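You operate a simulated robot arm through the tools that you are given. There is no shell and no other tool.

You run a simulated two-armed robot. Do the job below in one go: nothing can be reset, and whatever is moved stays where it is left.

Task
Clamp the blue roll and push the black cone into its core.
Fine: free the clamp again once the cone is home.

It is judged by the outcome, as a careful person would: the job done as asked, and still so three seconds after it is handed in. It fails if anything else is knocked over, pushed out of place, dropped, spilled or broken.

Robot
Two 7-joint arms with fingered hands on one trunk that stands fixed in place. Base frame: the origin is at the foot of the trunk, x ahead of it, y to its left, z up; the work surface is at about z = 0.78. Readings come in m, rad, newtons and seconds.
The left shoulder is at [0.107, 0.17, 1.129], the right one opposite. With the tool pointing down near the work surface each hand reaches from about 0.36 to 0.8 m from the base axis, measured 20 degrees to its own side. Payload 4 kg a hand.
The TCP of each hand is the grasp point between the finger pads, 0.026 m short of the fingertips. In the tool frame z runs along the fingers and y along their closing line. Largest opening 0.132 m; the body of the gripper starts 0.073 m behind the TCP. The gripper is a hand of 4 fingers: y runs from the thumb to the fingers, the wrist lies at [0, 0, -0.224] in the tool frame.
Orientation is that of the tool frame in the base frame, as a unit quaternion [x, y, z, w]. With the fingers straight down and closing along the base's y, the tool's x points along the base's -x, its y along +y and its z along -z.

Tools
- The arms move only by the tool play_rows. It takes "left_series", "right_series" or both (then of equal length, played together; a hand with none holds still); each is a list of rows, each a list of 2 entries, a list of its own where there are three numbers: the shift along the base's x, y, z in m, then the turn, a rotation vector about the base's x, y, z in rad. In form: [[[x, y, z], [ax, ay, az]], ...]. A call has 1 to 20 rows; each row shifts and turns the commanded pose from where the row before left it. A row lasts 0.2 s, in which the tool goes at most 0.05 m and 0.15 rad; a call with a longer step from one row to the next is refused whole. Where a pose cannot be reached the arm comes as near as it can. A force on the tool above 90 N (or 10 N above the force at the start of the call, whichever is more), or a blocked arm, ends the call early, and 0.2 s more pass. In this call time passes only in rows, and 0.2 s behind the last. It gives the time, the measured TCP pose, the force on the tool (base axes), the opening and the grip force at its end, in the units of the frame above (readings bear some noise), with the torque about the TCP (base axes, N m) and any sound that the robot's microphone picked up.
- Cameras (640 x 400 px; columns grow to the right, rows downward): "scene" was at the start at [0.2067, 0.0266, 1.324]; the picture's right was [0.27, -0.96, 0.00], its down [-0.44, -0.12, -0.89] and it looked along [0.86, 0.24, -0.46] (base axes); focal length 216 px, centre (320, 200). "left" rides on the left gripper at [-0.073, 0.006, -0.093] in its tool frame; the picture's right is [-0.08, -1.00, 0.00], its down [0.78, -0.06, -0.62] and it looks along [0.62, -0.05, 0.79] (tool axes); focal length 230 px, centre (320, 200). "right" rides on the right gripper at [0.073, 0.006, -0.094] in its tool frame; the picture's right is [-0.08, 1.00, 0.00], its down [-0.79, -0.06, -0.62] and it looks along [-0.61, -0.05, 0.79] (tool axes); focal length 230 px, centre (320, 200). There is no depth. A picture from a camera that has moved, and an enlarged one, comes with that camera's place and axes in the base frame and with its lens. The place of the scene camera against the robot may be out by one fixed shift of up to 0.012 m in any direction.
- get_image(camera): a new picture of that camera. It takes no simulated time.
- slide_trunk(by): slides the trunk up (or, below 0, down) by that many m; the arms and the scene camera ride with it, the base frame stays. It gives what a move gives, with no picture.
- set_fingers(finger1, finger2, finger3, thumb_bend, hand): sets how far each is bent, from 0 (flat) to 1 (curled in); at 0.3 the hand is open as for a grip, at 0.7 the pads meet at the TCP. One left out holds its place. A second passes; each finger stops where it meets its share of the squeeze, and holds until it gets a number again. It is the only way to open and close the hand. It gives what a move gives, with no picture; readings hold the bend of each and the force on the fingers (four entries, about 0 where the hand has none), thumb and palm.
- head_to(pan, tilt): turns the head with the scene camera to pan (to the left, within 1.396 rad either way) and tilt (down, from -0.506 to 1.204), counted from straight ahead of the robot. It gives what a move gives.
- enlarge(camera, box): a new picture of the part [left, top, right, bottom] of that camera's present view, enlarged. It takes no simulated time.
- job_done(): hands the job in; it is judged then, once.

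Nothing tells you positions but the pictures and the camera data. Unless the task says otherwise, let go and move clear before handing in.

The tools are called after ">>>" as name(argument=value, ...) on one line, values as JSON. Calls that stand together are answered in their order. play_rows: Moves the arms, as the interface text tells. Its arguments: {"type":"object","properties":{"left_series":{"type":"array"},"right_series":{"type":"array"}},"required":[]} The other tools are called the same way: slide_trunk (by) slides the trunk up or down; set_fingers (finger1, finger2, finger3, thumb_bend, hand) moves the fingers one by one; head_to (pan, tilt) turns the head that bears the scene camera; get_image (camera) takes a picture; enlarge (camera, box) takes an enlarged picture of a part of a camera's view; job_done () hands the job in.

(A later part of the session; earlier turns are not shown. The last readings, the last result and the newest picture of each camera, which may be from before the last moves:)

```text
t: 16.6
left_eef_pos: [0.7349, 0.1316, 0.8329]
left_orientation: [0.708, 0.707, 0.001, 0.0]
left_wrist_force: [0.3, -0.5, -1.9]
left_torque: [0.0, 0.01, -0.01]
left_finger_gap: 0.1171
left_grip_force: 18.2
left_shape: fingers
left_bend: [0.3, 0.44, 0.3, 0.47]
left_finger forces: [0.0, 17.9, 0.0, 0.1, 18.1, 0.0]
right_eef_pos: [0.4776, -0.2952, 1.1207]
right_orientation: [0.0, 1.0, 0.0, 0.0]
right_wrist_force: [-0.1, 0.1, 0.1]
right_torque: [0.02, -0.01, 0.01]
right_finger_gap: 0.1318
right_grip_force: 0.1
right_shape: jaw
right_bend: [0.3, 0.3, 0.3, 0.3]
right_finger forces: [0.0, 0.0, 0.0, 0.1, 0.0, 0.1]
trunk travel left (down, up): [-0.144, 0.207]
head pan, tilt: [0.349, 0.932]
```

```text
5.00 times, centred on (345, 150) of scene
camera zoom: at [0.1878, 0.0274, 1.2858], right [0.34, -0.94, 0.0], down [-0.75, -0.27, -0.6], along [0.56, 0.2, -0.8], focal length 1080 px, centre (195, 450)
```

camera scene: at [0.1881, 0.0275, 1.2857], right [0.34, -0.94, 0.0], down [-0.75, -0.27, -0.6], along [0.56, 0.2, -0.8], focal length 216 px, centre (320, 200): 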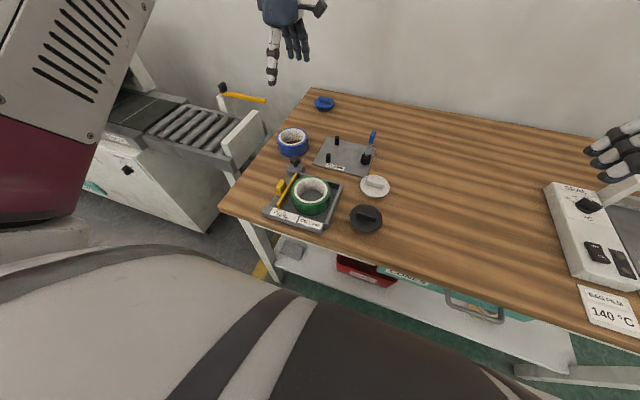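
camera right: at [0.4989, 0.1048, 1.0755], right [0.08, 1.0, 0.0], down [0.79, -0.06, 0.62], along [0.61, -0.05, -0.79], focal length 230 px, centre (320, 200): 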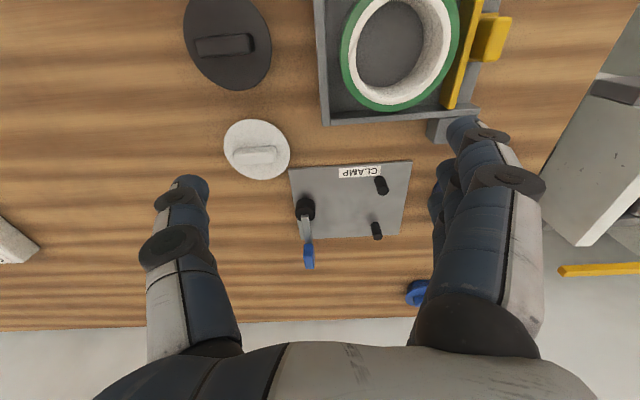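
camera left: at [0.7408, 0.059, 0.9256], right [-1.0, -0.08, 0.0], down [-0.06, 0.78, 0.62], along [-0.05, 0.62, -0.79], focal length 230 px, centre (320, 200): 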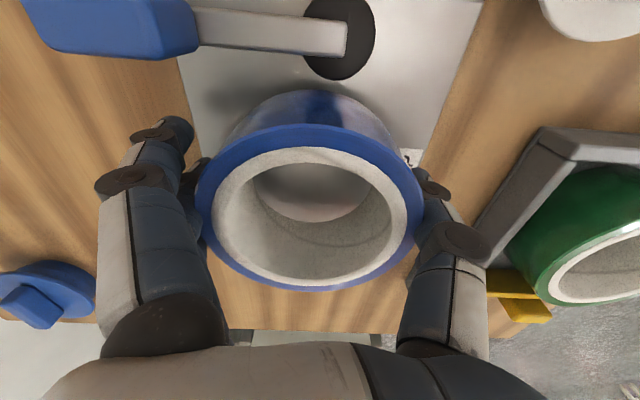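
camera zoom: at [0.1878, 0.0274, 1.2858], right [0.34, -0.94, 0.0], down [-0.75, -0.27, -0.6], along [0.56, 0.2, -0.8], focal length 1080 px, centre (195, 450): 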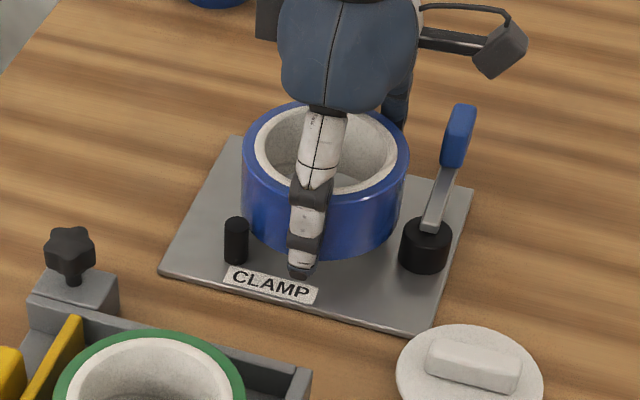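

The roll is passing down between the posts and cam without contact. I'll lower the last bit gently.

>>> play_rows(left_series=[[[0, 0, -0.007], [0, 0, 0]], [[0, 0, -0.005], [0, 0, 0]], [[0, 0, 0], [0, 0, 0]]])

>>> enlarge(camera="scene", box=[290, 110, 400, 190])

```text
t: 17.4
left_eef_pos: [0.7348, 0.1309, 0.818]
left_orientation: [0.707, 0.707, 0.0, 0.0]
left_wrist_force: [-0.4, -0.4, -1.9]
left_torque: [-0.02, 0.0, 0.01]
left_finger_gap: 0.117
left_grip_force: 18.1
left_shape: fingers
left_bend: [0.3, 0.44, 0.3, 0.47]
left_finger forces: [0.0, 17.9, 0.0, 0.0, 18.1, 0.0]
right_eef_pos: [0.4759, -0.2951, 1.1213]
right_orientation: [-0.001, 1.0, 0.0, 0.0]
right_wrist_force: [-1.0, -0.6, -0.6]
right_torque: [0.0, -0.02, -0.01]
right_finger_gap: 0.1318
right_grip_force: 0.1
right_shape: jaw
right_bend: [0.3, 0.3, 0.3, 0.3]
right_finger forces: [0.0, 0.0, 0.1, 0.0, 0.0, 0.0]
trunk travel left (down, up): [-0.144, 0.207]
head pan, tilt: [0.349, 0.932]
```

```text
5.00 times, centred on (345, 150) of scene
camera zoom: at [0.1879, 0.0275, 1.2857], right [0.34, -0.94, 0.0], down [-0.75, -0.27, -0.6], along [0.56, 0.2, -0.8], focal length 1080 px, centre (195, 450)
```

zoom: 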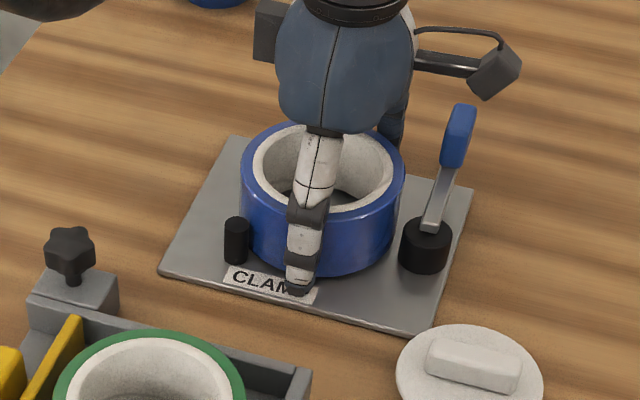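

Not yet in contact. I'll lower in 2 mm steps.

>>> play_rows(left_series=[[[0, 0, -0.002], [0, 0, 0]], [[0, 0, 0], [0, 0, 0]]])

>>> play_rows(left_series=[[[0, 0, -0.002], [0, 0, 0]], [[0, 0, 0], [0, 0, 0]]])

```text
t: 18.0
left_eef_pos: [0.7334, 0.1333, 0.8163]
left_orientation: [0.707, 0.707, 0.001, -0.001]
left_wrist_force: [-0.1, 0.0, -2.0]
left_torque: [-0.01, 0.05, -0.01]
left_finger_gap: 0.1172
left_grip_force: 18.2
left_shape: fingers
left_bend: [0.3, 0.44, 0.3, 0.47]
left_finger forces: [0.1, 17.9, 0.1, 0.0, 18.3, 0.0]
right_eef_pos: [0.4762, -0.2945, 1.1215]
right_orientation: [-0.001, 1.0, 0.0, 0.0]
right_wrist_force: [0.3, 0.2, 0.2]
right_torque: [-0.06, -0.02, -0.01]
right_finger_gap: 0.1318
right_grip_force: 0.0
right_shape: jaw
right_bend: [0.3, 0.3, 0.3, 0.3]
right_finger forces: [0.0, 0.0, 0.0, 0.0, 0.1, 0.0]
trunk travel left (down, up): [-0.144, 0.207]
head pan, tilt: [0.349, 0.932]
```

```text
t: 18.6
left_eef_pos: [0.7344, 0.1305, 0.8169]
left_orientation: [0.707, 0.707, 0.002, 0.0]
left_wrist_force: [0.3, 0.9, 3.8]
left_torque: [0.03, 0.33, -0.05]
left_finger_gap: 0.1174
left_grip_force: 20.4
left_shape: fingers
left_bend: [0.3, 0.44, 0.3, 0.47]
left_finger forces: [0.0, 17.6, 0.0, 0.0, 23.5, 0.1]
right_eef_pos: [0.4763, -0.2955, 1.1208]
right_orientation: [-0.001, 1.0, 0.0, 0.0]
right_wrist_force: [0.8, -0.1, 0.2]
right_torque: [0.01, 0.02, 0.02]
right_finger_gap: 0.132
right_grip_force: 0.2
right_shape: jaw
right_bend: [0.3, 0.3, 0.3, 0.3]
right_finger forces: [0.0, 0.0, 0.0, 0.1, 0.0, 0.0]
trunk travel left (down, up): [-0.144, 0.207]
head pan, tilt: [0.349, 0.932]
```

The roll has touched down on the plate. I'll open the thumb and middle finger, then look.

>>> set_fingers(hand="left", finger2=0.3, thumb_bend=0.3)

>>> get_image(camera="left")

>>> enlarge(camera="scene", box=[290, 110, 400, 190])

```text
t: 19.6
left_eef_pos: [0.735, 0.1314, 0.8163]
left_orientation: [0.707, 0.707, 0.0, -0.001]
left_wrist_force: [0.9, -0.4, 0.0]
left_torque: [-0.01, 0.02, -0.02]
left_finger_gap: 0.1362
left_grip_force: 0.1
left_shape: fingers
left_bend: [0.3, 0.3, 0.3, 0.3]
left_finger forces: [0.0, 0.0, 0.1, 0.0, 0.0, 0.1]
right_eef_pos: [0.4765, -0.2945, 1.1205]
right_orientation: [-0.001, 1.0, 0.0, 0.0]
right_wrist_force: [-0.6, 0.2, -0.2]
right_torque: [-0.02, -0.01, 0.0]
right_finger_gap: 0.1319
right_grip_force: 0.0
right_shape: jaw
right_bend: [0.3, 0.3, 0.3, 0.3]
right_finger forces: [0.0, 0.0, 0.1, 0.1, 0.0, 0.1]
trunk travel left (down, up): [-0.144, 0.207]
head pan, tilt: [0.349, 0.932]
```

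```text
taken
camera left: at [0.7402, 0.0595, 0.9086], right [-1.0, -0.08, 0.0], down [-0.06, 0.78, 0.62], along [-0.05, 0.62, -0.79], focal length 230 px, centre (320, 200)
```

left: 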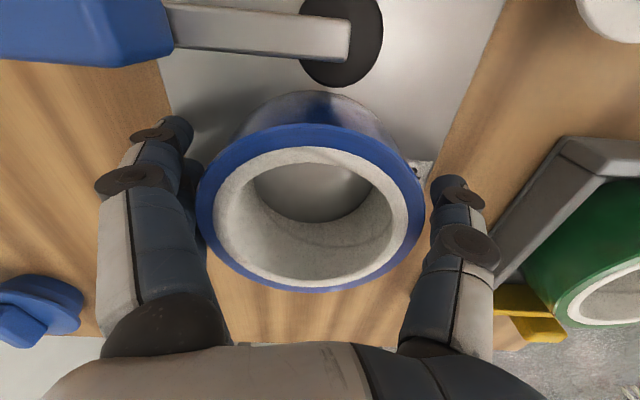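

```text
5.00 times, centred on (345, 150) of scene
camera zoom: at [0.1878, 0.0274, 1.2857], right [0.34, -0.94, 0.0], down [-0.75, -0.27, -0.6], along [0.56, 0.2, -0.8], focal length 1080 px, centre (195, 450)
```

zoom: 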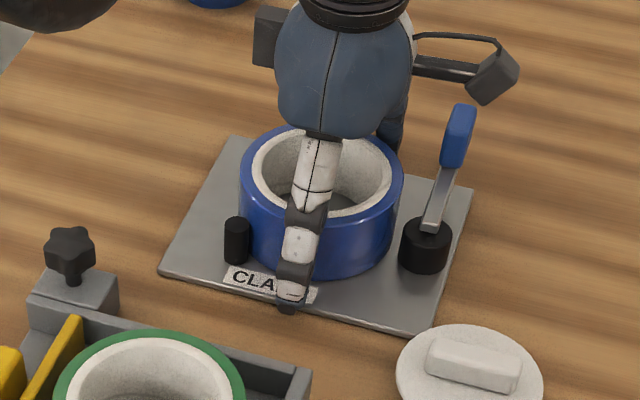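

Released cleanly. I'll lift the hand straight up and examine the roll and clamp.

>>> play_rows(left_series=[[[0, 0, 0.02], [0, 0, 0]], [[0, 0, 0.03], [0, 0, 0]], [[0, 0, 0.03], [0, 0, 0]], [[0, -0.01, 0.03], [0, 0, 0]], [[0, -0.01, 0.02], [0, 0, 0]], [[0, 0, 0], [0, 0, 0]]])

>>> get_image(camera="left")

>>> enlarge(camera="left", box=[190, 10, 450, 190])

>>> enlarge(camera="scene", box=[290, 110, 400, 190])

```text
t: 21.0
left_eef_pos: [0.736, 0.1122, 0.9428]
left_orientation: [0.707, 0.707, 0.001, 0.0]
left_wrist_force: [-0.2, 0.2, -1.0]
left_torque: [0.01, 0.0, 0.0]
left_finger_gap: 0.1362
left_grip_force: 0.2
left_shape: fingers
left_bend: [0.3, 0.3, 0.3, 0.3]
left_finger forces: [0.1, 0.1, 0.0, 0.1, 0.1, 0.0]
right_eef_pos: [0.4777, -0.295, 1.1206]
right_orientation: [-0.001, 1.0, 0.0, -0.002]
right_wrist_force: [0.0, -0.2, -0.5]
right_torque: [0.02, 0.0, 0.01]
right_finger_gap: 0.1316
right_grip_force: 0.1
right_shape: jaw
right_bend: [0.3, 0.3, 0.3, 0.3]
right_finger forces: [0.1, 0.0, 0.0, 0.0, 0.1, 0.0]
trunk travel left (down, up): [-0.144, 0.207]
head pan, tilt: [0.349, 0.932]
```

```text
taken
camera left: at [0.741, 0.039, 1.0363], right [-1.0, -0.08, 0.0], down [-0.06, 0.78, 0.62], along [-0.05, 0.62, -0.79], focal length 230 px, centre (320, 200)
```

left: 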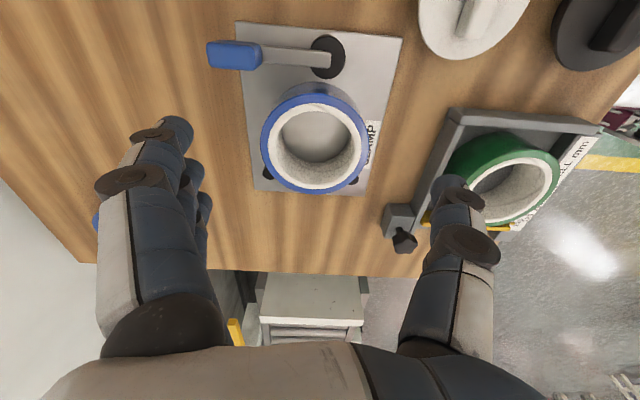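

```text
2.22 times, centred on (320, 100) of left
camera zoom: at [0.741, 0.039, 1.0363], right [-1.0, -0.08, 0.0], down [-0.06, 0.78, 0.62], along [-0.05, 0.62, -0.79], focal length 511 px, centre (320, 422)
```

zoom: 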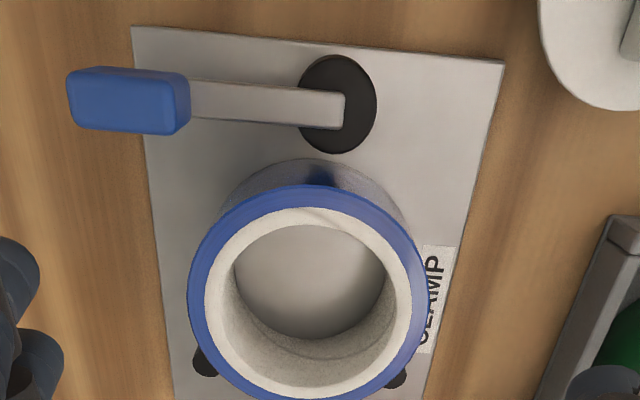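

```text
5.00 times, centred on (345, 150) of scene
camera zoom: at [0.188, 0.0275, 1.2857], right [0.34, -0.94, 0.0], down [-0.75, -0.27, -0.6], along [0.56, 0.2, -0.8], focal length 1080 px, centre (195, 450)
```

zoom: 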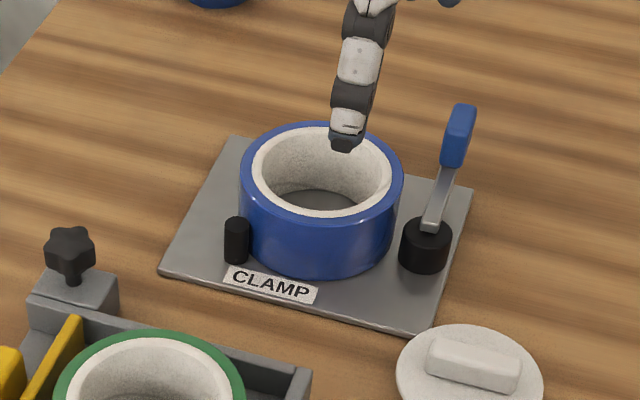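

The roll sits squarely between posts and cam at x about 0.738. The cam seems offset toward −x, so swinging the lever from +x to −y should press it into the roll. I'll turn the left hand back, tilt it slightly forward, and half-close the fingers so they straddle the lever handle.

>>> play_rows(left_series=[[[0, -0.004, 0.02], [0, 0, 0.1428]], [[0, -0.004, 0.02], [0, 0, 0.1428]], [[0, -0.004, 0.01], [0, 0, 0.1428]], [[0, -0.004, 0], [0, 0, 0.1428]], [[0, -0.004, 0], [0, 0, 0.1428]], [[0, -0.004, 0], [0, 0, 0.1428]], [[0, -0.004, 0], [0, 0, 0.1428]], [[0, -0.004, 0], [0, 0, 0.1428]], [[0, -0.004, 0], [0, 0, 0.1428]], [[0, -0.004, 0], [0, 0, 0.1428]], [[0, -0.006, 0], [0, 0, 0.1428]], [[0.015, 0, 0], [0, -0.131, 0]], [[0.015, 0, 0], [0, -0.131, 0]], [[0.01, 0, 0], [0, 0, 0]], [[0, 0, 0], [0, 0, 0]]])

>>> set_fingers(hand="left", finger1=0.58, finger2=0.58, finger3=0.58, thumb_bend=0.58)

>>> get_image(camera="left")

>>> enlarge(camera="scene", box=[280, 50, 440, 190])

```text
t: 24.2
left_eef_pos: [0.7785, 0.0716, 1.0003]
left_orientation: [-0.007, 0.991, -0.003, 0.133]
left_wrist_force: [-0.2, 0.5, -0.4]
left_torque: [-0.03, 0.0, 0.0]
left_finger_gap: 0.1363
left_grip_force: 0.0
left_shape: fingers
left_bend: [0.3, 0.3, 0.3, 0.3]
left_finger forces: [0.0, 0.1, 0.1, 0.0, 0.0, 0.1]
right_eef_pos: [0.4773, -0.2953, 1.1208]
right_orientation: [-0.001, 1.0, 0.001, 0.0]
right_wrist_force: [-0.6, 0.0, 0.1]
right_torque: [-0.01, 0.0, 0.0]
right_finger_gap: 0.1322
right_grip_force: 0.0
right_shape: jaw
right_bend: [0.3, 0.3, 0.3, 0.3]
right_finger forces: [0.0, 0.0, 0.0, 0.0, 0.1, 0.0]
trunk travel left (down, up): [-0.144, 0.207]
head pan, tilt: [0.349, 0.932]
```

```text
t: 25.2
left_eef_pos: [0.7788, 0.0727, 0.995]
left_orientation: [-0.008, 0.992, -0.002, 0.13]
left_wrist_force: [0.1, -0.3, -0.5]
left_torque: [0.03, -0.02, 0.01]
left_finger_gap: 0.0489
left_grip_force: 0.0
left_shape: fingers
left_bend: [0.57, 0.57, 0.57, 0.57]
left_finger forces: [0.0, 0.0, 0.1, 0.1, 0.1, 0.0]
right_eef_pos: [0.4777, -0.2958, 1.1217]
right_orientation: [-0.001, 1.0, 0.0, 0.001]
right_wrist_force: [0.3, 0.7, 0.1]
right_torque: [0.0, 0.01, 0.01]
right_finger_gap: 0.1319
right_grip_force: 0.1
right_shape: jaw
right_bend: [0.3, 0.3, 0.3, 0.3]
right_finger forces: [0.1, 0.1, 0.0, 0.0, 0.0, 0.0]
trunk travel left (down, up): [-0.144, 0.207]
head pan, tilt: [0.349, 0.932]
```

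```text
taken
camera left: at [0.8244, 0.0811, 1.1039], right [0.09, -1.0, 0.02], down [-0.92, -0.07, 0.4], along [-0.39, -0.06, -0.92], focal length 230 px, centre (320, 200)
```

left: 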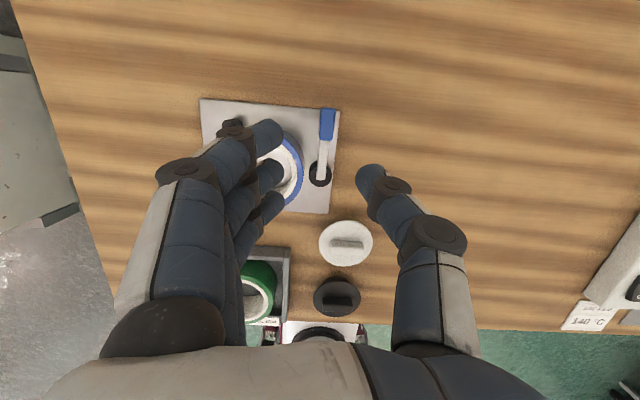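

```text
2.86 times, centred on (360, 120) of scene
camera zoom: at [0.1878, 0.0275, 1.2858], right [0.34, -0.94, 0.0], down [-0.75, -0.27, -0.6], along [0.56, 0.2, -0.8], focal length 617 px, centre (206, 429)
```

zoom: 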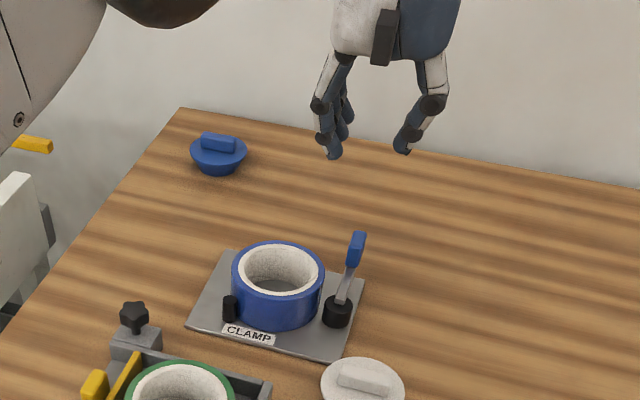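

The hand is oriented with a 0.049 m opening, and the lever handle is at about (0.80, 0.065). I'll move over the handle and narrow the fingers before straddling it.

>>> play_rows(left_series=[[[0.008, -0.004, -0.03], [0, 0, -0.015]], [[0.008, -0.003, -0.03], [0, 0, 0]], [[0, 0, -0.03], [0, 0, 0]], [[0, 0, -0.03], [0, 0, 0]], [[0, 0, 0], [0, 0, 0]]])

>>> set_fingers(hand="left", finger1=0.62, finger2=0.62, finger3=0.62, thumb_bend=0.6)

>>> get_image(camera="left")

>>> enlarge(camera="scene", box=[310, 100, 400, 170])

```text
t: 26.4
left_eef_pos: [0.7927, 0.0695, 0.8804]
left_orientation: [0.0, 0.991, 0.0, 0.132]
left_wrist_force: [0.0, -0.5, 0.7]
left_torque: [0.0, 0.0, 0.01]
left_finger_gap: 0.0487
left_grip_force: 0.2
left_shape: fingers
left_bend: [0.57, 0.57, 0.57, 0.57]
left_finger forces: [0.0, 0.0, 0.0, 0.0, 0.1, 0.0]
right_eef_pos: [0.4775, -0.2953, 1.1226]
right_orientation: [-0.001, 1.0, 0.0, 0.0]
right_wrist_force: [-0.6, 0.0, -0.2]
right_torque: [-0.02, 0.0, -0.03]
right_finger_gap: 0.1319
right_grip_force: 0.1
right_shape: jaw
right_bend: [0.3, 0.3, 0.3, 0.3]
right_finger forces: [0.1, 0.0, 0.0, 0.0, 0.1, 0.0]
trunk travel left (down, up): [-0.144, 0.207]
head pan, tilt: [0.349, 0.932]
```

```text
t: 27.4
left_eef_pos: [0.792, 0.0682, 0.875]
left_orientation: [-0.001, 0.992, -0.001, 0.129]
left_wrist_force: [-0.7, 0.3, -0.2]
left_torque: [0.03, 0.03, 0.0]
left_finger_gap: 0.0369
left_grip_force: 0.2
left_shape: fingers
left_bend: [0.62, 0.62, 0.62, 0.6]
left_finger forces: [0.1, 0.0, 0.0, 0.0, 0.2, 0.1]
right_eef_pos: [0.4767, -0.2947, 1.121]
right_orientation: [-0.001, 1.0, 0.0, 0.0]
right_wrist_force: [-0.1, 0.3, 0.7]
right_torque: [0.02, 0.0, -0.02]
right_finger_gap: 0.1319
right_grip_force: 0.2
right_shape: jaw
right_bend: [0.3, 0.3, 0.3, 0.3]
right_finger forces: [0.0, 0.1, 0.0, 0.0, 0.1, 0.0]
trunk travel left (down, up): [-0.144, 0.207]
head pan, tilt: [0.349, 0.932]
```

```text
taken
camera left: at [0.8388, 0.0756, 0.9842], right [0.08, -1.0, 0.02], down [-0.92, -0.06, 0.4], along [-0.39, -0.05, -0.92], focal length 230 px, centre (320, 200)
```

left: 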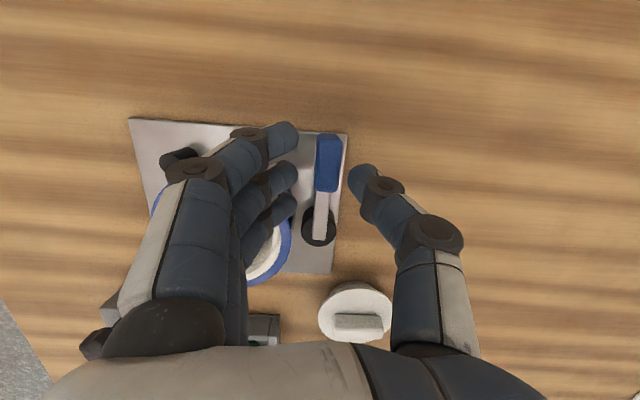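

```text
5.71 times, centred on (355, 135) of scene
camera zoom: at [0.1878, 0.0274, 1.2857], right [0.34, -0.94, 0.0], down [-0.75, -0.27, -0.6], along [0.56, 0.2, -0.8], focal length 1234 px, centre (120, 571)
```

zoom: 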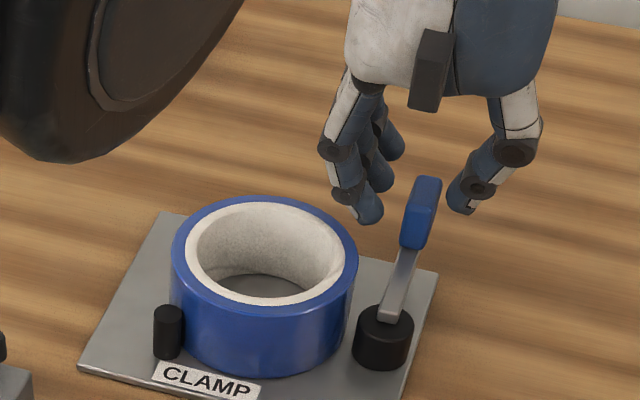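

The fingers straddle the handle as planned. I'll lower around it and snug the fingers lightly.

>>> play_rows(left_series=[[[0.002, -0.002, -0.01], [0, 0, 0]], [[0, 0, -0.01], [0, 0, 0]], [[0, 0, 0], [0, 0, 0]]])

>>> set_fingers(hand="left", finger1=0.65, finger2=0.65, finger3=0.65, thumb_bend=0.62)

>>> get_image(camera="left")

>>> enlarge(camera="scene", box=[310, 100, 400, 170])

```text
t: 28.2
left_eef_pos: [0.796, 0.0644, 0.8555]
left_orientation: [0.002, 0.991, 0.0, 0.13]
left_wrist_force: [-0.1, -0.1, 0.3]
left_torque: [-0.03, 0.03, -0.03]
left_finger_gap: 0.0372
left_grip_force: 0.1
left_shape: fingers
left_bend: [0.62, 0.62, 0.62, 0.6]
left_finger forces: [0.1, 0.0, 0.0, 0.0, 0.0, 0.0]
right_eef_pos: [0.4759, -0.2949, 1.1216]
right_orientation: [0.0, 1.0, 0.0, 0.002]
right_wrist_force: [-0.2, -1.2, 0.1]
right_torque: [0.0, -0.02, 0.02]
right_finger_gap: 0.132
right_grip_force: 0.0
right_shape: jaw
right_bend: [0.3, 0.3, 0.3, 0.3]
right_finger forces: [0.0, 0.0, 0.0, 0.0, 0.0, 0.0]
trunk travel left (down, up): [-0.144, 0.207]
head pan, tilt: [0.349, 0.932]
```

```text
t: 29.2
left_eef_pos: [0.7935, 0.0645, 0.8526]
left_orientation: [0.002, 0.992, 0.0, 0.128]
left_wrist_force: [0.6, -0.8, -0.3]
left_torque: [-0.04, 0.0, 0.04]
left_finger_gap: 0.0302
left_grip_force: 0.1
left_shape: fingers
left_bend: [0.65, 0.65, 0.65, 0.62]
left_finger forces: [0.0, 0.0, 0.0, 0.1, 0.1, 0.0]
right_eef_pos: [0.4776, -0.2956, 1.1217]
right_orientation: [-0.001, 1.0, -0.001, 0.0]
right_wrist_force: [-0.5, -0.4, -0.6]
right_torque: [-0.02, -0.03, -0.03]
right_finger_gap: 0.1317
right_grip_force: 0.0
right_shape: jaw
right_bend: [0.3, 0.3, 0.3, 0.3]
right_finger forces: [0.1, 0.1, 0.1, 0.0, 0.0, 0.0]
trunk travel left (down, up): [-0.144, 0.207]
head pan, tilt: [0.349, 0.932]
```

```text
taken
camera left: at [0.8407, 0.0708, 0.9619], right [0.07, -1.0, 0.02], down [-0.92, -0.06, 0.4], along [-0.39, -0.05, -0.92], focal length 230 px, centre (320, 200)
```

left: 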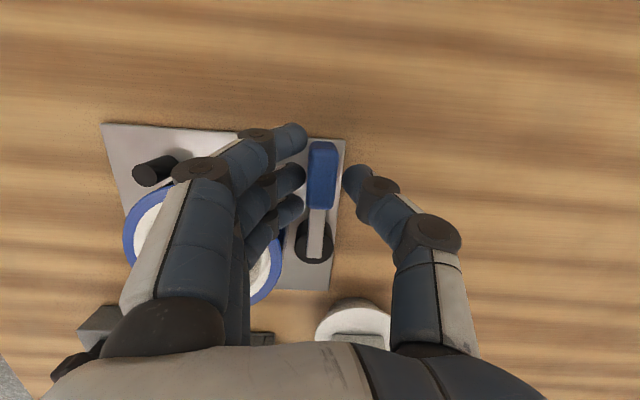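

```text
5.71 times, centred on (355, 135) of scene
camera zoom: at [0.1878, 0.0274, 1.2857], right [0.34, -0.94, 0.0], down [-0.75, -0.27, -0.6], along [0.56, 0.2, -0.8], focal length 1234 px, centre (120, 571)
```

zoom: 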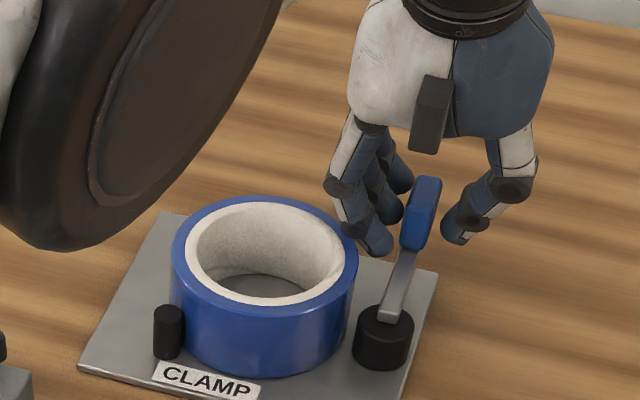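

The handle lies between the fingers and thumb. I'll test by pushing gently toward −y and watching the force.

>>> play_rows(left_series=[[[0, -0.006, 0.002], [0, 0, -0.06]], [[0, -0.006, 0], [0, 0, -0.1]], [[-0.001, -0.006, 0], [0, 0, -0.1]], [[0, 0, 0], [0, 0, 0]]])

>>> get_image(camera="left")

>>> enlarge(camera="scene", box=[310, 100, 400, 170])

```text
t: 30.2
left_eef_pos: [0.7913, 0.0384, 0.8547]
left_orientation: [0.136, 0.982, -0.017, 0.128]
left_wrist_force: [0.4, 1.0, -0.3]
left_torque: [0.03, 0.02, -0.01]
left_finger_gap: 0.0299
left_grip_force: 0.3
left_shape: fingers
left_bend: [0.65, 0.64, 0.65, 0.62]
left_finger forces: [0.0, 0.3, 0.6, 0.1, 0.0, 0.0]
right_eef_pos: [0.4768, -0.2955, 1.1221]
right_orientation: [-0.001, 1.0, 0.0, -0.001]
right_wrist_force: [1.0, 0.5, 0.6]
right_torque: [-0.02, -0.03, 0.0]
right_finger_gap: 0.1318
right_grip_force: 0.2
right_shape: jaw
right_bend: [0.3, 0.3, 0.3, 0.3]
right_finger forces: [0.1, 0.0, 0.1, 0.0, 0.0, 0.0]
trunk travel left (down, up): [-0.144, 0.207]
head pan, tilt: [0.349, 0.932]
```

```text
taken
camera left: at [0.8385, 0.0317, 0.9636], right [-0.2, -0.98, 0.02], down [-0.9, 0.19, 0.4], along [-0.39, 0.06, -0.92], focal length 230 px, centre (320, 200)
```

left: 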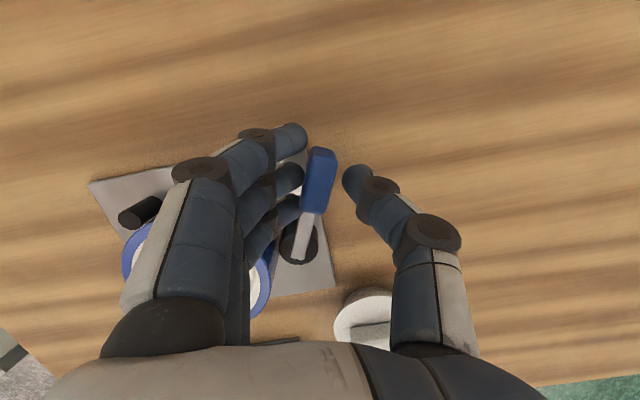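

```text
5.71 times, centred on (355, 135) of scene
camera zoom: at [0.1878, 0.0275, 1.2857], right [0.34, -0.94, 0.0], down [-0.75, -0.27, -0.6], along [0.56, 0.2, -0.8], focal length 1234 px, centre (120, 571)
```

zoom: 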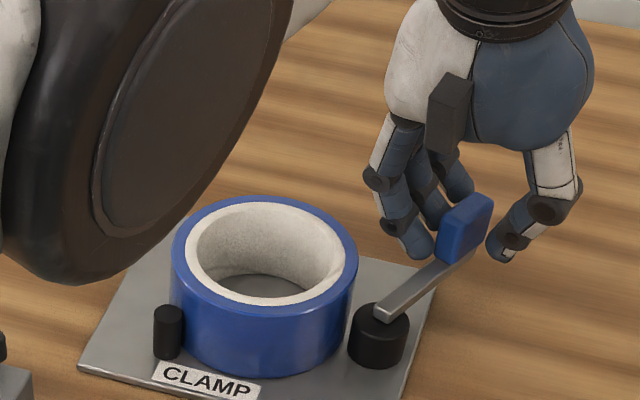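

The lever swings freely clockwise and the cam is advancing toward the roll. I'll continue the arc.

>>> play_rows(left_series=[[[-0.0038, -0.0068, 0], [0, 0, -0.14]], [[-0.0046, -0.0064, 0], [0, 0, -0.14]], [[-0.0055, -0.0056, 0], [0, 0, -0.14]], [[0, 0, 0], [0, 0, 0]]])

>>> get_image(camera="left")

>>> enlarge(camera="scene", box=[310, 100, 400, 170])

```text
t: 31.2
left_eef_pos: [0.7792, 0.0187, 0.8577]
left_orientation: [0.339, 0.932, -0.044, 0.122]
left_wrist_force: [-0.3, -0.2, 1.1]
left_torque: [0.01, 0.02, 0.01]
left_finger_gap: 0.03
left_grip_force: 0.1
left_shape: fingers
left_bend: [0.65, 0.65, 0.64, 0.62]
left_finger forces: [0.1, 0.0, 0.4, 0.0, 0.0, 0.1]
right_eef_pos: [0.4759, -0.2944, 1.1212]
right_orientation: [-0.001, 1.0, 0.0, 0.0]
right_wrist_force: [-0.3, -0.3, 0.5]
right_torque: [0.0, 0.01, 0.0]
right_finger_gap: 0.1318
right_grip_force: 0.1
right_shape: jaw
right_bend: [0.3, 0.3, 0.3, 0.3]
right_finger forces: [0.0, 0.0, 0.0, 0.0, 0.0, 0.1]
trunk travel left (down, up): [-0.144, 0.207]
head pan, tilt: [0.349, 0.932]
```

```text
taken
camera left: at [0.8179, -0.0059, 0.9661], right [-0.58, -0.81, 0.02], down [-0.74, 0.54, 0.39], along [-0.33, 0.22, -0.92], focal length 230 px, centre (320, 200)
```

left: 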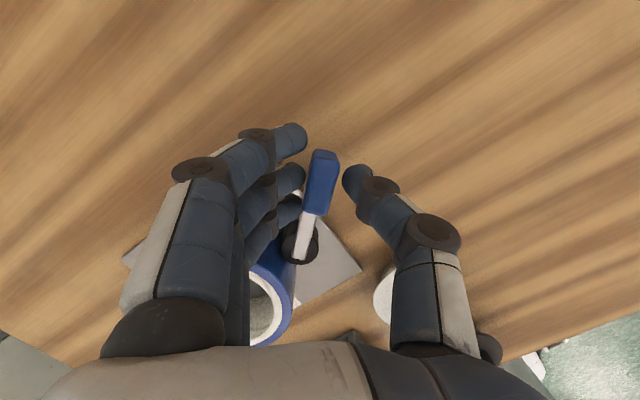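

```text
5.71 times, centred on (355, 135) of scene
camera zoom: at [0.1878, 0.0275, 1.2857], right [0.34, -0.94, 0.0], down [-0.75, -0.27, -0.6], along [0.56, 0.2, -0.8], focal length 1234 px, centre (120, 571)
```

zoom: 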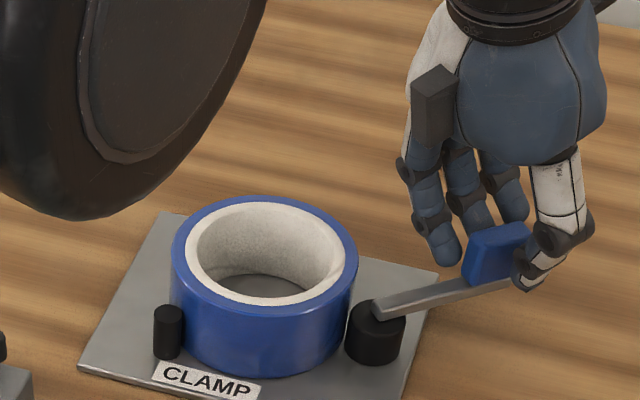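

Still almost no resistance, and the cam is close to the roll. I'll continue the arc.

>>> play_rows(left_series=[[[-0.0061, -0.0049, 0], [0, 0, -0.14]], [[-0.0067, -0.0041, 0], [0, 0, -0.14]], [[0, 0, 0], [0, 0, 0]]])

>>> get_image(camera="left")

>>> enlarge(camera="scene", box=[310, 100, 400, 170])

```text
t: 32.0
left_eef_pos: [0.7658, 0.0115, 0.8558]
left_orientation: [0.465, 0.876, -0.06, 0.114]
left_wrist_force: [0.0, 0.8, 1.5]
left_torque: [0.05, 0.02, -0.01]
left_finger_gap: 0.0298
left_grip_force: 0.3
left_shape: fingers
left_bend: [0.65, 0.65, 0.65, 0.62]
left_finger forces: [0.0, 0.2, 0.6, 0.1, 0.1, 0.1]
right_eef_pos: [0.4765, -0.2943, 1.122]
right_orientation: [0.0, 1.0, -0.001, 0.0]
right_wrist_force: [-0.5, -0.6, -0.8]
right_torque: [-0.01, 0.0, -0.01]
right_finger_gap: 0.132
right_grip_force: 0.1
right_shape: jaw
right_bend: [0.3, 0.3, 0.3, 0.3]
right_finger forces: [0.1, 0.0, 0.0, 0.1, 0.0, 0.0]
trunk travel left (down, up): [-0.144, 0.207]
head pan, tilt: [0.349, 0.932]
```

```text
taken
camera left: at [0.7961, -0.0235, 0.9652], right [-0.78, -0.62, 0.02], down [-0.56, 0.73, 0.39], along [-0.26, 0.3, -0.92], focal length 230 px, centre (320, 200)
```

left: 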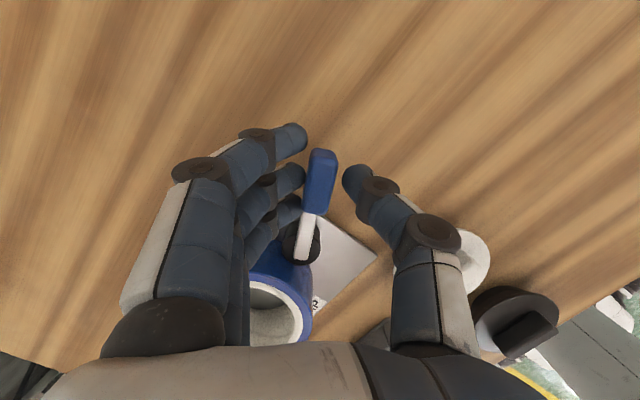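

```text
5.71 times, centred on (355, 135) of scene
camera zoom: at [0.1878, 0.0275, 1.2858], right [0.34, -0.94, 0.0], down [-0.75, -0.27, -0.6], along [0.56, 0.2, -0.8], focal length 1234 px, centre (120, 571)
```

zoom: 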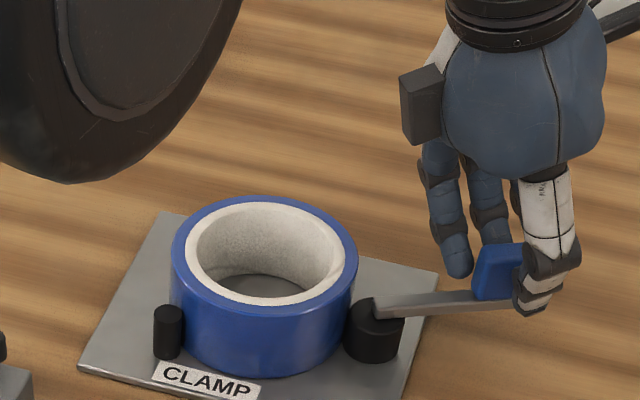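

The cam now touches the roll with the lever around −55°. I'll keep turning and watch for resistance.

>>> play_rows(left_series=[[[-0.0072, -0.0032, 0], [0, 0, -0.14]], [[-0.0075, -0.0022, 0], [0, 0, -0.14]], [[0, 0, 0], [0, 0, 0]]])

>>> enlarge(camera="scene", box=[310, 100, 400, 170])

>>> get_image(camera="left")

```text
t: 32.8
left_eef_pos: [0.7502, 0.005, 0.8554]
left_orientation: [0.583, 0.802, -0.076, 0.105]
left_wrist_force: [1.3, 0.0, -0.6]
left_torque: [0.02, -0.02, 0.01]
left_finger_gap: 0.0302
left_grip_force: 0.0
left_shape: fingers
left_bend: [0.65, 0.65, 0.65, 0.62]
left_finger forces: [0.0, 0.0, 0.0, 0.1, 0.0, 0.1]
right_eef_pos: [0.4779, -0.294, 1.1222]
right_orientation: [-0.001, 1.0, 0.0, 0.0]
right_wrist_force: [-0.1, -0.7, 0.3]
right_torque: [0.02, -0.05, -0.02]
right_finger_gap: 0.1318
right_grip_force: 0.0
right_shape: jaw
right_bend: [0.3, 0.3, 0.3, 0.3]
right_finger forces: [0.0, 0.0, 0.0, 0.1, 0.1, 0.0]
trunk travel left (down, up): [-0.144, 0.207]
head pan, tilt: [0.349, 0.932]
```

```text
5.71 times, centred on (355, 135) of scene
camera zoom: at [0.1878, 0.0274, 1.2857], right [0.34, -0.94, 0.0], down [-0.75, -0.27, -0.6], along [0.56, 0.2, -0.8], focal length 1234 px, centre (120, 571)
```

zoom: 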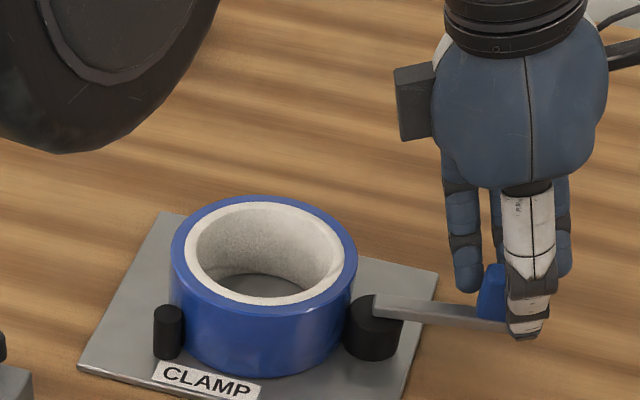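

```text
taken
camera left: at [0.7696, -0.0358, 0.9647], right [-0.92, -0.38, 0.02], down [-0.34, 0.85, 0.39], along [-0.17, 0.36, -0.92], focal length 230 px, centre (320, 200)
```

left: 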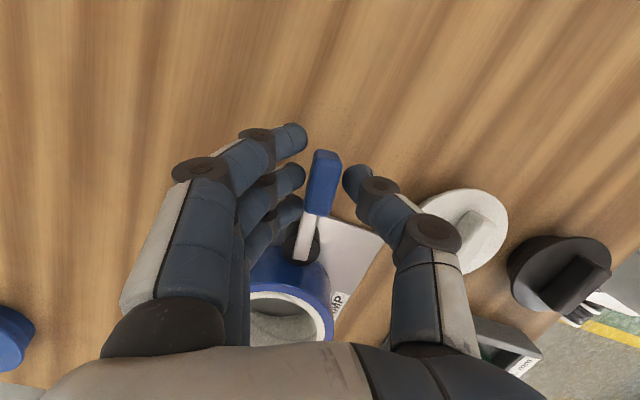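

The resistance is still tiny. I'll continue toward −90°.

>>> play_rows(left_series=[[[-0.0078, -0.0012, 0], [0, 0, -0.14]], [[-0.0078, 0, 0], [0, 0, -0.14]], [[0, 0, 0], [0, 0, 0]]])

>>> enlarge(camera="scene", box=[310, 100, 400, 170])

>>> get_image(camera="left")

```text
t: 33.6
left_eef_pos: [0.7349, 0.0053, 0.8558]
left_orientation: [0.688, 0.714, -0.089, 0.094]
left_wrist_force: [9.3, 5.1, 2.4]
left_torque: [0.15, -0.26, 0.11]
left_finger_gap: 0.0316
left_grip_force: 5.5
left_shape: fingers
left_bend: [0.64, 0.61, 0.62, 0.62]
left_finger forces: [1.4, 5.1, 5.3, 0.1, 0.0, 0.0]
right_eef_pos: [0.4774, -0.2952, 1.1204]
right_orientation: [-0.001, 1.0, 0.0, -0.002]
right_wrist_force: [-0.2, 0.2, -0.1]
right_torque: [0.02, -0.01, -0.01]
right_finger_gap: 0.1318
right_grip_force: 0.1
right_shape: jaw
right_bend: [0.3, 0.3, 0.3, 0.3]
right_finger forces: [0.0, 0.1, 0.0, 0.0, 0.1, 0.0]
trunk travel left (down, up): [-0.144, 0.207]
head pan, tilt: [0.349, 0.932]
```

```text
5.71 times, centred on (355, 135) of scene
camera zoom: at [0.1884, 0.028, 1.2857], right [0.34, -0.94, 0.0], down [-0.75, -0.27, -0.6], along [0.56, 0.2, -0.8], focal length 1234 px, centre (120, 571)
```

zoom: 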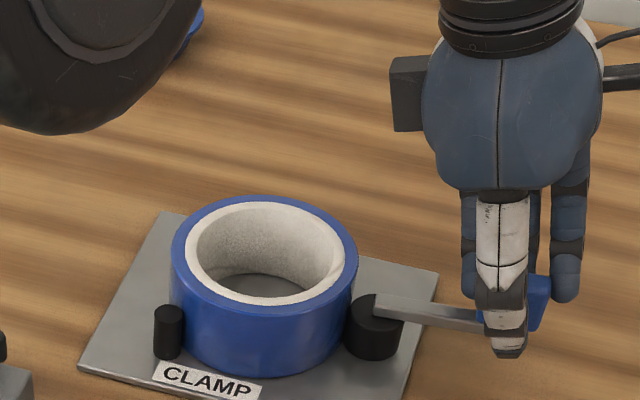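

```text
taken
camera left: at [0.7426, -0.0396, 0.9653], right [-0.99, -0.11, 0.02], down [-0.1, 0.91, 0.39], along [-0.06, 0.39, -0.92], focal length 230 px, centre (320, 200)
```

left: 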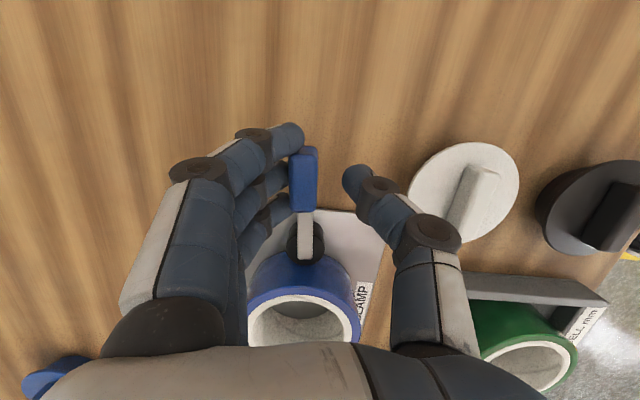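

I now feel about 10 N of resistance with the lever pointing nearly along −y: the cam is pressing the roll. I'll push a little more to set it firmly.

>>> play_rows(left_series=[[[-0.004, 0, 0], [0, 0, -0.06]], [[-0.004, 0, 0], [0, 0, -0.04]], [[0, 0, 0], [0, 0, 0]]])

>>> enlarge(camera="scene", box=[310, 100, 400, 170])

>>> get_image(camera="left")

```text
t: 34.4
left_eef_pos: [0.7289, 0.0071, 0.8574]
left_orientation: [0.723, 0.678, -0.093, 0.09]
left_wrist_force: [18.7, 13.3, 7.4]
left_torque: [0.39, -0.63, 0.38]
left_finger_gap: 0.0332
left_grip_force: 11.0
left_shape: fingers
left_bend: [0.63, 0.59, 0.6, 0.62]
left_finger forces: [2.4, 10.0, 10.3, 0.0, 0.0, 0.0]
right_eef_pos: [0.4775, -0.2935, 1.1224]
right_orientation: [-0.001, 1.0, 0.001, -0.001]
right_wrist_force: [-0.5, 1.6, -1.2]
right_torque: [-0.03, 0.0, 0.04]
right_finger_gap: 0.132
right_grip_force: 0.3
right_shape: jaw
right_bend: [0.3, 0.3, 0.3, 0.3]
right_finger forces: [0.0, 0.0, 0.0, 0.0, 0.0, 0.0]
trunk travel left (down, up): [-0.144, 0.207]
head pan, tilt: [0.349, 0.932]
```

```text
5.71 times, centred on (355, 135) of scene
camera zoom: at [0.1889, 0.0288, 1.2857], right [0.34, -0.94, 0.0], down [-0.75, -0.28, -0.6], along [0.56, 0.2, -0.8], focal length 1234 px, centre (120, 571)
```

zoom: 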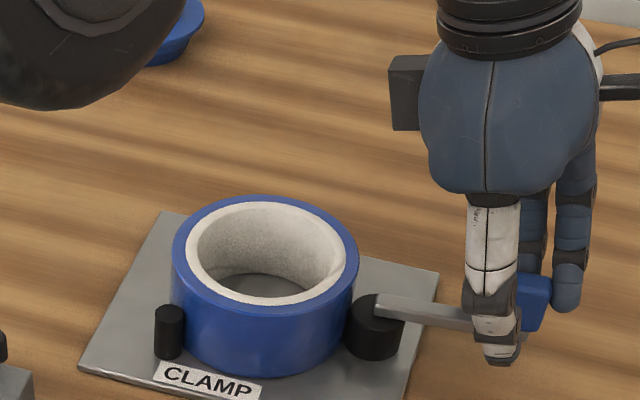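

```text
taken
camera left: at [0.7309, -0.0392, 0.9657], right [-1.0, -0.01, 0.02], down [0.0, 0.92, 0.39], along [-0.02, 0.39, -0.92], focal length 230 px, centre (320, 200)
```

left: 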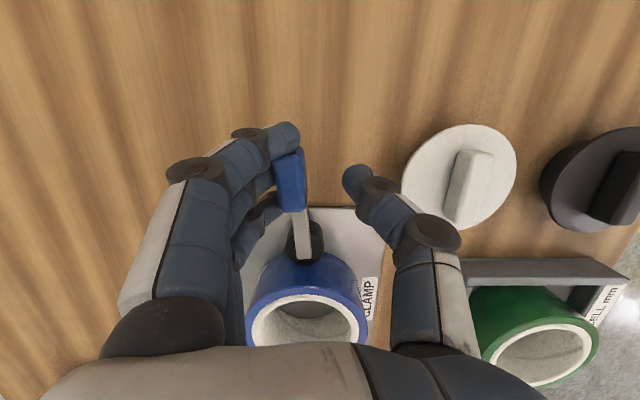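

Resistance rose to about 19 N with the lever stopped near −80°, so the roll is clamped tight. I'll back off to see whether the lever stays, then open and rise.

>>> play_rows(left_series=[[[0.006, 0, 0], [0, 0, 0.05]], [[0.005, 0, 0], [0, 0, 0.05]], [[0, 0, 0], [0, 0, 0]]])

>>> get_image(camera="left")

>>> enlarge(camera="scene", box=[310, 100, 400, 170])

```text
t: 35.2
left_eef_pos: [0.7375, 0.0037, 0.8538]
left_orientation: [0.688, 0.714, -0.092, 0.093]
left_wrist_force: [5.6, 0.0, 1.4]
left_torque: [0.0, -0.15, -0.01]
left_finger_gap: 0.0298
left_grip_force: 2.7
left_shape: fingers
left_bend: [0.65, 0.62, 0.62, 0.62]
left_finger forces: [0.0, 3.1, 2.6, 0.0, 0.0, 0.1]
right_eef_pos: [0.4777, -0.2961, 1.1208]
right_orientation: [-0.001, 1.0, 0.0, 0.0]
right_wrist_force: [0.3, -0.4, 0.3]
right_torque: [0.0, 0.0, -0.01]
right_finger_gap: 0.1318
right_grip_force: 0.0
right_shape: jaw
right_bend: [0.3, 0.3, 0.3, 0.3]
right_finger forces: [0.0, 0.1, 0.1, 0.0, 0.0, 0.0]
trunk travel left (down, up): [-0.144, 0.207]
head pan, tilt: [0.349, 0.932]
```

```text
taken
camera left: at [0.7451, -0.0411, 0.9637], right [-0.99, -0.11, 0.02], down [-0.09, 0.91, 0.39], along [-0.06, 0.39, -0.92], focal length 230 px, centre (320, 200)
```

left: 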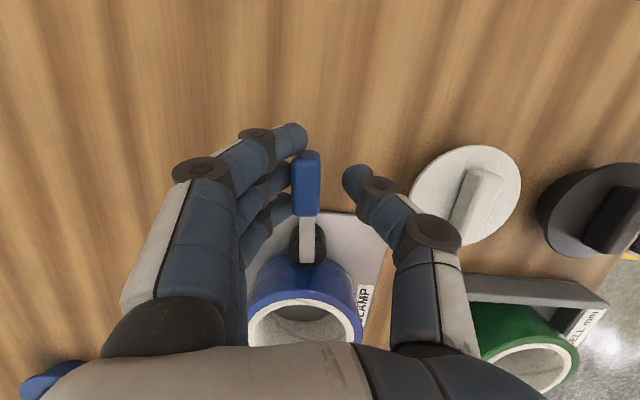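

```text
5.71 times, centred on (355, 135) of scene
camera zoom: at [0.1883, 0.0274, 1.2856], right [0.34, -0.94, 0.0], down [-0.75, -0.27, -0.6], along [0.56, 0.2, -0.8], focal length 1234 px, centre (120, 571)
```

zoom: 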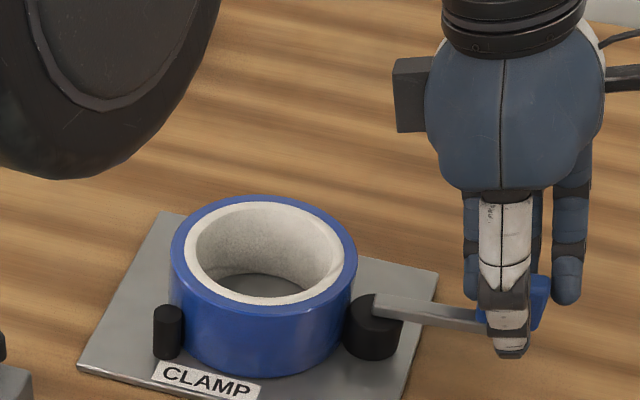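

>>> play_rows(left_series=[[[0.007, 0, 0], [0, 0, 0.02]], [[0, 0, 0], [0, 0, 0]]])

>>> set_fingers(hand="left", finger1=0.55, finger2=0.55, finger3=0.55, thumb_bend=0.57)

>>> get_image(camera="left")

>>> enlarge(camera="scene", box=[310, 100, 400, 170])

```text
t: 35.8
left_eef_pos: [0.7452, 0.0066, 0.8553]
left_orientation: [0.681, 0.721, -0.089, 0.094]
left_wrist_force: [0.4, -0.1, -0.4]
left_torque: [-0.01, 0.0, 0.0]
left_finger_gap: 0.0297
left_grip_force: 0.0
left_shape: fingers
left_bend: [0.65, 0.65, 0.65, 0.62]
left_finger forces: [0.0, 0.1, 0.0, 0.0, 0.0, 0.0]
right_eef_pos: [0.4766, -0.2949, 1.1217]
right_orientation: [0.0, 1.0, 0.0, -0.001]
right_wrist_force: [-0.6, 0.0, 0.1]
right_torque: [0.0, -0.01, 0.03]
right_finger_gap: 0.1319
right_grip_force: 0.1
right_shape: jaw
right_bend: [0.3, 0.3, 0.3, 0.3]
right_finger forces: [0.0, 0.0, 0.0, 0.0, 0.0, 0.1]
trunk travel left (down, up): [-0.144, 0.207]
head pan, tilt: [0.349, 0.932]
```

```text
t: 36.8
left_eef_pos: [0.7445, 0.0057, 0.8558]
left_orientation: [0.682, 0.72, -0.089, 0.094]
left_wrist_force: [-0.1, 0.2, -0.2]
left_torque: [0.02, 0.02, -0.01]
left_finger_gap: 0.0522
left_grip_force: 0.1
left_shape: fingers
left_bend: [0.55, 0.55, 0.55, 0.56]
left_finger forces: [0.1, 0.0, 0.0, 0.1, 0.0, 0.0]
right_eef_pos: [0.4766, -0.296, 1.1211]
right_orientation: [-0.001, 1.0, -0.001, 0.0]
right_wrist_force: [0.4, 0.3, -0.3]
right_torque: [0.0, 0.03, 0.0]
right_finger_gap: 0.1319
right_grip_force: 0.1
right_shape: jaw
right_bend: [0.3, 0.3, 0.3, 0.3]
right_finger forces: [0.0, 0.0, 0.0, 0.0, 0.0, 0.0]
trunk travel left (down, up): [-0.144, 0.207]
head pan, tilt: [0.349, 0.932]
```

```text
taken
camera left: at [0.7537, -0.0395, 0.9649], right [-0.99, -0.13, 0.02], down [-0.11, 0.91, 0.39], along [-0.07, 0.39, -0.92], focal length 230 px, centre (320, 200)
```

left: 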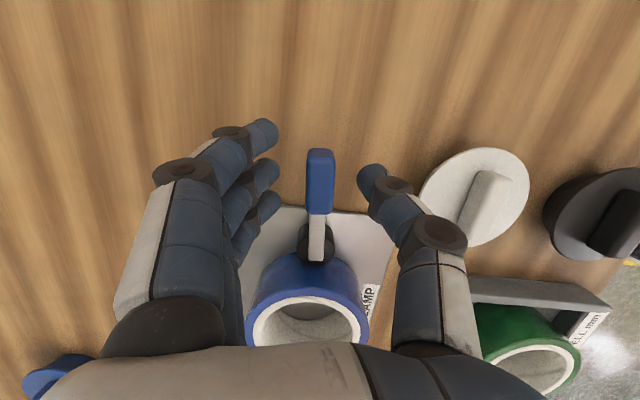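

```text
5.71 times, centred on (355, 135) of scene
camera zoom: at [0.1878, 0.0274, 1.2857], right [0.34, -0.94, 0.0], down [-0.75, -0.27, -0.6], along [0.56, 0.2, -0.8], focal length 1234 px, centre (120, 571)
```

zoom: 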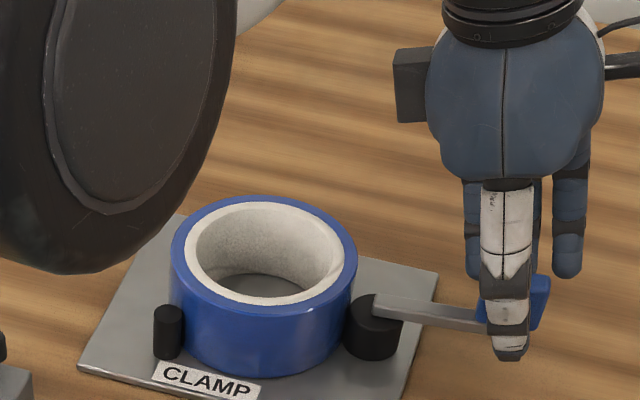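

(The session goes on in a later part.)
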